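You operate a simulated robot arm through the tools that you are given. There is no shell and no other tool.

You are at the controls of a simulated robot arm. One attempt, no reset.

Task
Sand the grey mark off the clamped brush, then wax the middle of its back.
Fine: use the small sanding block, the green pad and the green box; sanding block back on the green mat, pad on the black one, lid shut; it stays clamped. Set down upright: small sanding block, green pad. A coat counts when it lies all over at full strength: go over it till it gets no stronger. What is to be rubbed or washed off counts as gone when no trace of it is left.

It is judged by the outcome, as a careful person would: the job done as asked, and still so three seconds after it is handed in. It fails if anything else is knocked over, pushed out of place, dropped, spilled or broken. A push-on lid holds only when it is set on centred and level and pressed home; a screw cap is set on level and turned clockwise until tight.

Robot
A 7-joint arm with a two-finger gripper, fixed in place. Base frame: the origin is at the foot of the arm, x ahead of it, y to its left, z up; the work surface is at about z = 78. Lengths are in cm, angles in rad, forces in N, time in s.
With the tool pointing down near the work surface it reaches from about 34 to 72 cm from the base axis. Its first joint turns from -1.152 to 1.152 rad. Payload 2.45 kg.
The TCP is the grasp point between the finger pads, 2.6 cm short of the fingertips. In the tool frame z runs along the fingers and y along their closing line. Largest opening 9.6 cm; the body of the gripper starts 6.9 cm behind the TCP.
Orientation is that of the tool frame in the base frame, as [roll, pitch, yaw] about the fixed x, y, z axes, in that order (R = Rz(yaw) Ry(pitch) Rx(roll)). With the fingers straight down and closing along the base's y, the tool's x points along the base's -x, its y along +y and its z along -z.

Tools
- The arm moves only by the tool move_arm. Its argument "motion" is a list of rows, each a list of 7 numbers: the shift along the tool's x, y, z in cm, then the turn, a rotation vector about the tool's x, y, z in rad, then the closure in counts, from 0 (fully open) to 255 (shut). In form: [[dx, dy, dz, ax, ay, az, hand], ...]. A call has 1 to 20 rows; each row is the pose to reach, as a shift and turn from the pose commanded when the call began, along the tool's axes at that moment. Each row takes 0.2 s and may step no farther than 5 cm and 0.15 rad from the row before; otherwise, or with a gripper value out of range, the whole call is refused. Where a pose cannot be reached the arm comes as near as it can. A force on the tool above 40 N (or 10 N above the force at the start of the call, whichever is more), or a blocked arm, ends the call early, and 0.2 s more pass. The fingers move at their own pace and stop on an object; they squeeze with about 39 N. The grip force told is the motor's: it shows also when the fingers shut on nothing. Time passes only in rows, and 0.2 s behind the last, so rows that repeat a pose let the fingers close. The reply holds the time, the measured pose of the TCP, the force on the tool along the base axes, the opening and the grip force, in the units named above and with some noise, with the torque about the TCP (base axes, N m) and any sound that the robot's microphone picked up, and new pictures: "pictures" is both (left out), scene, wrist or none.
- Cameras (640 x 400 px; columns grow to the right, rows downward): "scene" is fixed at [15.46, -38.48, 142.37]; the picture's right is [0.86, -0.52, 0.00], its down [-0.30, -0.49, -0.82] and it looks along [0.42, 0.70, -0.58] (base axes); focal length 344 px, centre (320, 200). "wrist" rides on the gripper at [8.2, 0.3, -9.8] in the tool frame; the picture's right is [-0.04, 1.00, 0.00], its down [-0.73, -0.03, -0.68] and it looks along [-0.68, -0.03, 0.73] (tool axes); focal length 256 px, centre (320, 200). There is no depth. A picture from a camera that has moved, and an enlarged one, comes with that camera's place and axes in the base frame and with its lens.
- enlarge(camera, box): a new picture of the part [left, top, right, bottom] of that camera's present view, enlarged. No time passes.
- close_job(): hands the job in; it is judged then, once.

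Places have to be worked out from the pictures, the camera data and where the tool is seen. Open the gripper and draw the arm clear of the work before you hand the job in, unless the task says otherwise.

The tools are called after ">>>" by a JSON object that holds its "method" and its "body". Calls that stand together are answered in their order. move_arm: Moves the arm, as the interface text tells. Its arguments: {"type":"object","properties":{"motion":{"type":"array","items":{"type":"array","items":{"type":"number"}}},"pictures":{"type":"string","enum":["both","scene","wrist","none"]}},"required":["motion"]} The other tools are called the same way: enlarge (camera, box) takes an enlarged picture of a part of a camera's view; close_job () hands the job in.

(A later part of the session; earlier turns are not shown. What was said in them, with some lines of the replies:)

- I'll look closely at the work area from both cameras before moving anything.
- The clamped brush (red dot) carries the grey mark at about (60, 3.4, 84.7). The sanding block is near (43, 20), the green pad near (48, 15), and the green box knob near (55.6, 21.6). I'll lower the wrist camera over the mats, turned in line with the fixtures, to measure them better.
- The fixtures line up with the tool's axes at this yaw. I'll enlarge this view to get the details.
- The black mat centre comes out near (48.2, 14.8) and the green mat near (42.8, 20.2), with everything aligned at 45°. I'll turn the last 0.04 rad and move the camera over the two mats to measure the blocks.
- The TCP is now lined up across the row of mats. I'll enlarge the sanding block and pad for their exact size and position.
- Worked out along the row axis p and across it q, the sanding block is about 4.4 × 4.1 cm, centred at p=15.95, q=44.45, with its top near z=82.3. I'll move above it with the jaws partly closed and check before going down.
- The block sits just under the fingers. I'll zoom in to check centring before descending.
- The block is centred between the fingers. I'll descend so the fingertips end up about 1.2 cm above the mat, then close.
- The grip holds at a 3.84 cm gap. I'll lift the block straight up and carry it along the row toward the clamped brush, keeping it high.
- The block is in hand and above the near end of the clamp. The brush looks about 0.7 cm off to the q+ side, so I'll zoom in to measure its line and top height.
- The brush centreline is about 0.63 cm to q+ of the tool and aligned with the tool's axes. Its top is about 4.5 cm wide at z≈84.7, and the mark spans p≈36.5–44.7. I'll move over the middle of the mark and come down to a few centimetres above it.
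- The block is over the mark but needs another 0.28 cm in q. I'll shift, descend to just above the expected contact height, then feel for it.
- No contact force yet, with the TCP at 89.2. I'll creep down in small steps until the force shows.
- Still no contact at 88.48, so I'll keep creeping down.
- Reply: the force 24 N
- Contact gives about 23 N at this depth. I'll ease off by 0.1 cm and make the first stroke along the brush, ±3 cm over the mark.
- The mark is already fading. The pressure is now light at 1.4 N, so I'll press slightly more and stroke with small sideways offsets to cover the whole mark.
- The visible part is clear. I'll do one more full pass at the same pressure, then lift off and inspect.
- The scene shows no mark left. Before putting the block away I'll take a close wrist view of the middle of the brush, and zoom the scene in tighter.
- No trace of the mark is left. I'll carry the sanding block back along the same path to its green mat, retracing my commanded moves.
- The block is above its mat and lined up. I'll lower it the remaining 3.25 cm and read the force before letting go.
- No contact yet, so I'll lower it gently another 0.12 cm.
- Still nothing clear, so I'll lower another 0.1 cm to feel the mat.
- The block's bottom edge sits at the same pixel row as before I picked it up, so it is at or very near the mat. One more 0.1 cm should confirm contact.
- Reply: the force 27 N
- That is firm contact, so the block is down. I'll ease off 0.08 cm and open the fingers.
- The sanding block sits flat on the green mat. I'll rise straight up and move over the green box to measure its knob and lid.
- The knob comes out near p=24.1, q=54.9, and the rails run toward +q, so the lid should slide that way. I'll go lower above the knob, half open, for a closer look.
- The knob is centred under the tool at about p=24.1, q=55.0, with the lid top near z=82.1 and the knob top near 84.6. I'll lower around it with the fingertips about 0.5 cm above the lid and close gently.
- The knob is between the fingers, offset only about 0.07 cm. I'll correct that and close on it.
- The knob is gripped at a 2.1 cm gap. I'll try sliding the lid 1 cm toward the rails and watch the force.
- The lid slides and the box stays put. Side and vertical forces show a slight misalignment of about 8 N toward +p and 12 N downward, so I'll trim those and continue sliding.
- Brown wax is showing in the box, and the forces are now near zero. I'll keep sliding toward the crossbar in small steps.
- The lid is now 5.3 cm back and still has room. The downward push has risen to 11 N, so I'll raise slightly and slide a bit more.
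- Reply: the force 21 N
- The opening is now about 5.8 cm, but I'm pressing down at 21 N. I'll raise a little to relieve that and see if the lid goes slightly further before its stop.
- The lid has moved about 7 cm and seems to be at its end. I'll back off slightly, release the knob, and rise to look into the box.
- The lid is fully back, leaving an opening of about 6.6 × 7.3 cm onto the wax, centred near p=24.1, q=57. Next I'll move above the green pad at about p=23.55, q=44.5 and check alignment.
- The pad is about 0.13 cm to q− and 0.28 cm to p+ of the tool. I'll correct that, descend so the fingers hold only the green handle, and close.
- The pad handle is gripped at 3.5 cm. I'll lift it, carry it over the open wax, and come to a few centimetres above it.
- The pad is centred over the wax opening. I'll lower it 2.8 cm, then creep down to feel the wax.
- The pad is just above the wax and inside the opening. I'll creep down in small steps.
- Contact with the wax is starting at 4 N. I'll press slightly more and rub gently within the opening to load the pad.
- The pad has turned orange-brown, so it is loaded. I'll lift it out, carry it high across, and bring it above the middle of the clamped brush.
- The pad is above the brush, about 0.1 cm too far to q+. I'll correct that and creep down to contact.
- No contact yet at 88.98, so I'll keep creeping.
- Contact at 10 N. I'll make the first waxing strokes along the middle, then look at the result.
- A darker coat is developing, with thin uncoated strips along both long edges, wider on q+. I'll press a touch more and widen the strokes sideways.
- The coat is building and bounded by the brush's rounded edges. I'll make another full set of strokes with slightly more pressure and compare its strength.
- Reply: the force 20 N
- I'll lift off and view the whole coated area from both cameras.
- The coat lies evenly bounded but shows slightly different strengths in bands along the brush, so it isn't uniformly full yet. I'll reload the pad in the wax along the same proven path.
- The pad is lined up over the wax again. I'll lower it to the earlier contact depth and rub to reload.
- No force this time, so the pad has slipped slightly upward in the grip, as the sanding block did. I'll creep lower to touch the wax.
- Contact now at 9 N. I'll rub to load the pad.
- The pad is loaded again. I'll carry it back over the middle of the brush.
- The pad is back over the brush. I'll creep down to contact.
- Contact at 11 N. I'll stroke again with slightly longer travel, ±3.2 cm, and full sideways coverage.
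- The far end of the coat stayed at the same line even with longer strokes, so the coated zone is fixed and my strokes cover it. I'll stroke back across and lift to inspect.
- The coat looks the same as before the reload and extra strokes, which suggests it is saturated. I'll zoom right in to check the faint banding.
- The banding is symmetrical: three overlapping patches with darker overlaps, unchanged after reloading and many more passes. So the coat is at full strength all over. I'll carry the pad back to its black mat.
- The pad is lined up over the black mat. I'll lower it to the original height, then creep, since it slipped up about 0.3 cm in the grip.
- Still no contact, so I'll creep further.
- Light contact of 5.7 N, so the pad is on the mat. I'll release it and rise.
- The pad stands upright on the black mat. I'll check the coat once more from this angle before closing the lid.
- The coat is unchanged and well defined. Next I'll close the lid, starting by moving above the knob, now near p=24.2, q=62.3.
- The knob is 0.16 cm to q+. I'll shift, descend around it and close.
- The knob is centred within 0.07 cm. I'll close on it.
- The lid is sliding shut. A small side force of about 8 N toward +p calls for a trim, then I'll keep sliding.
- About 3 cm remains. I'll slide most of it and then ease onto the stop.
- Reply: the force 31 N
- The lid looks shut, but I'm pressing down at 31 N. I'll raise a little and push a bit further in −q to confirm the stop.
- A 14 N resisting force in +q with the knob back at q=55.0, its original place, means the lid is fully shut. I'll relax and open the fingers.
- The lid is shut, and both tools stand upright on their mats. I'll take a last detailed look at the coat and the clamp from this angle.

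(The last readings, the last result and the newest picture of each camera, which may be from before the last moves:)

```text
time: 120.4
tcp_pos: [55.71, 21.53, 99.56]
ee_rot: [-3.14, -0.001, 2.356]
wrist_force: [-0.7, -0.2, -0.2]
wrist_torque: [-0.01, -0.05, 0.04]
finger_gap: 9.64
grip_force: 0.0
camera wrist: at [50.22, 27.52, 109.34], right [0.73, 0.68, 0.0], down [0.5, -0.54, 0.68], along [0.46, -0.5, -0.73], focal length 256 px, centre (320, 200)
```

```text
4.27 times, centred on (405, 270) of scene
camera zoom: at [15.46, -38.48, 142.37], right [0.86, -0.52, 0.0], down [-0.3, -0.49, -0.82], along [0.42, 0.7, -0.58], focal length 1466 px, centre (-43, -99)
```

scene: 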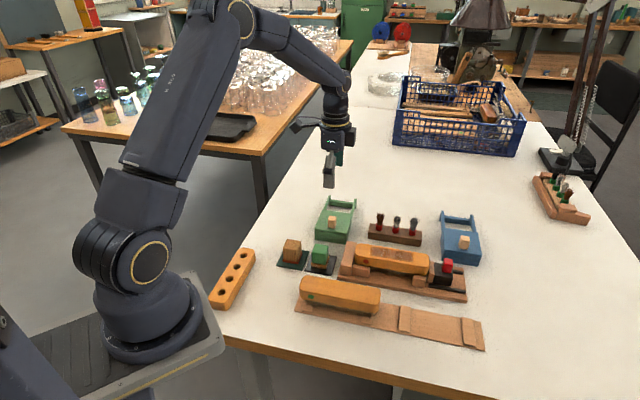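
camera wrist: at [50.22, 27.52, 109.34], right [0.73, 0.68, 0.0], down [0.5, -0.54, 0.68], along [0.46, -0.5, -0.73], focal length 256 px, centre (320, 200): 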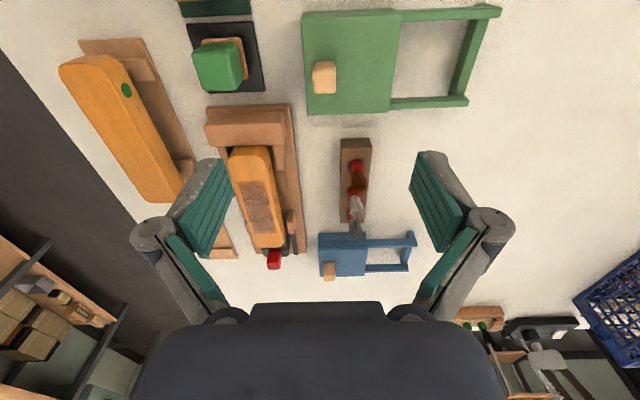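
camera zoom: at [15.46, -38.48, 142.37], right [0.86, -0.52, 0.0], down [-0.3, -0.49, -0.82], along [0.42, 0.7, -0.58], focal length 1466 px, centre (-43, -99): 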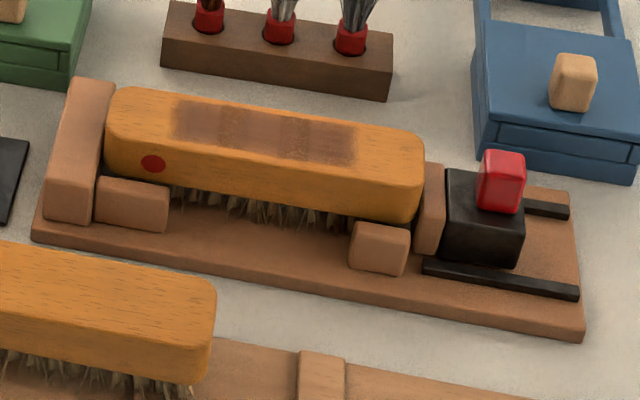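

The clamp is unmoved, the brush is still clamped, and the coat is even with no grey mark. I'll draw the open gripper up and clear of the work before handing in.

>>> {"method": "move_arm", "body": {"motion": [[0, 0, -4, 0, 0, 0, 0], [0, 0, -8, 0, 0, 0, 0], [2, 0, -12, 0, 0, 0, 0], [5, -1, -14, 0, 0, 0, 0], [8, -3, -14, 0, 0, 0, 0], [8, -3, -14, 0, 0, 0, 0], [8, -3, -14, 0, 0, 0, 0]]}}

>>> {"method": "enlarge", "body": {"camera": "scene", "box": [200, 180, 500, 360]}}

```text
time: 122.0
tcp_pos: [48.29, 25.18, 113.53]
ee_rot: [3.14, 0.001, 2.356]
wrist_force: [-0.2, 0.8, -0.3]
wrist_torque: [0.0, 0.04, 0.03]
finger_gap: 9.61
grip_force: 0.0
camera wrist: at [42.69, 31.11, 123.29], right [0.73, 0.68, 0.0], down [0.5, -0.54, 0.68], along [0.46, -0.5, -0.73], focal length 256 px, centre (320, 200)
```

scene: 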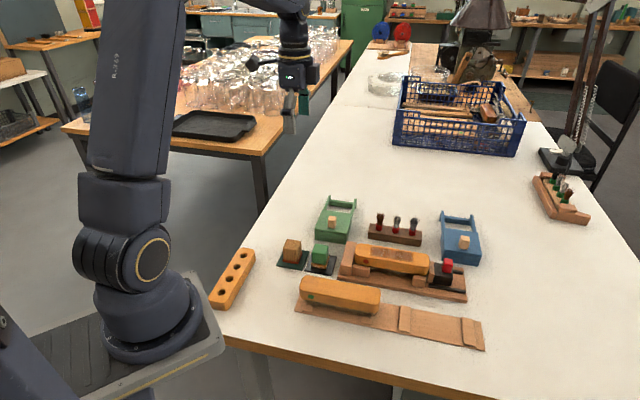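
wrist: 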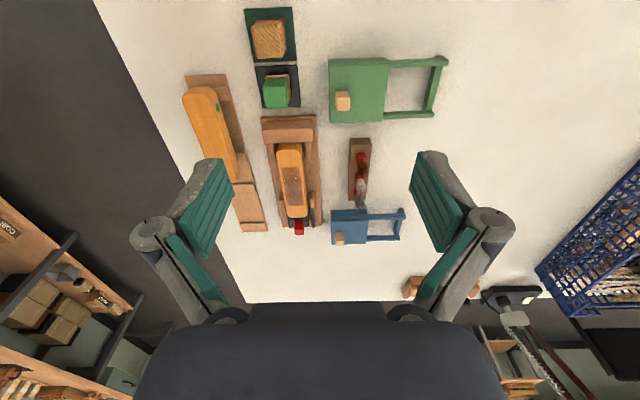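

```text
2.13 times, centred on (350, 270) of scene
camera zoom: at [15.46, -38.47, 142.37], right [0.86, -0.52, 0.0], down [-0.3, -0.49, -0.82], along [0.42, 0.7, -0.58], focal length 733 px, centre (256, 51)
```

zoom: 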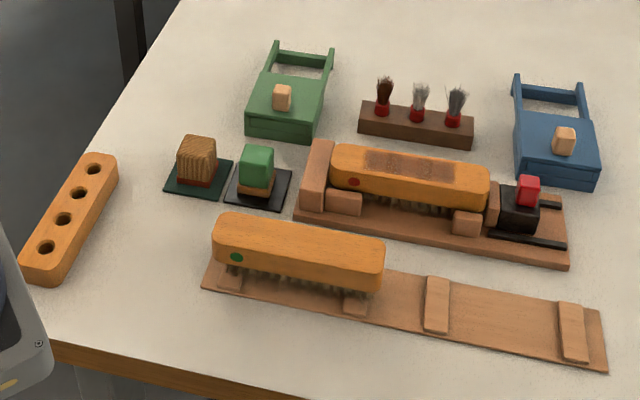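

The final pictures show the grey mark gone, an even wax coat on the middle of the brush's back, and the brush still clamped. The sanding block is on the green mat, the pad is on the black one, the lid is shut, and the arm is clear. I'm handing the job in.

>>> {"method": "close_job", "body": {}}

```text
The job is handed in.
```

The job is done and handed in: the grey mark is sanded off and the middle of the brush's back is waxed.

- **Sanding:** No trace of the grey mark shows from either camera.
- **Wax:** The coat covers a strip about 10 cm long along the middle of the back. It looked no different after I reloaded the pad and went over it several more times, so I took it as full strength. The faint banding across it did not change with further passes.
- **Put away:** The small sanding block stands upright on the green mat and the green pad upright on the black one. The green box lid is slid shut to its stop.
- **Everything else:** The brush is still clamped, and nothing else was knocked or moved as far as the pictures show. The gripper is open and clear of the work.
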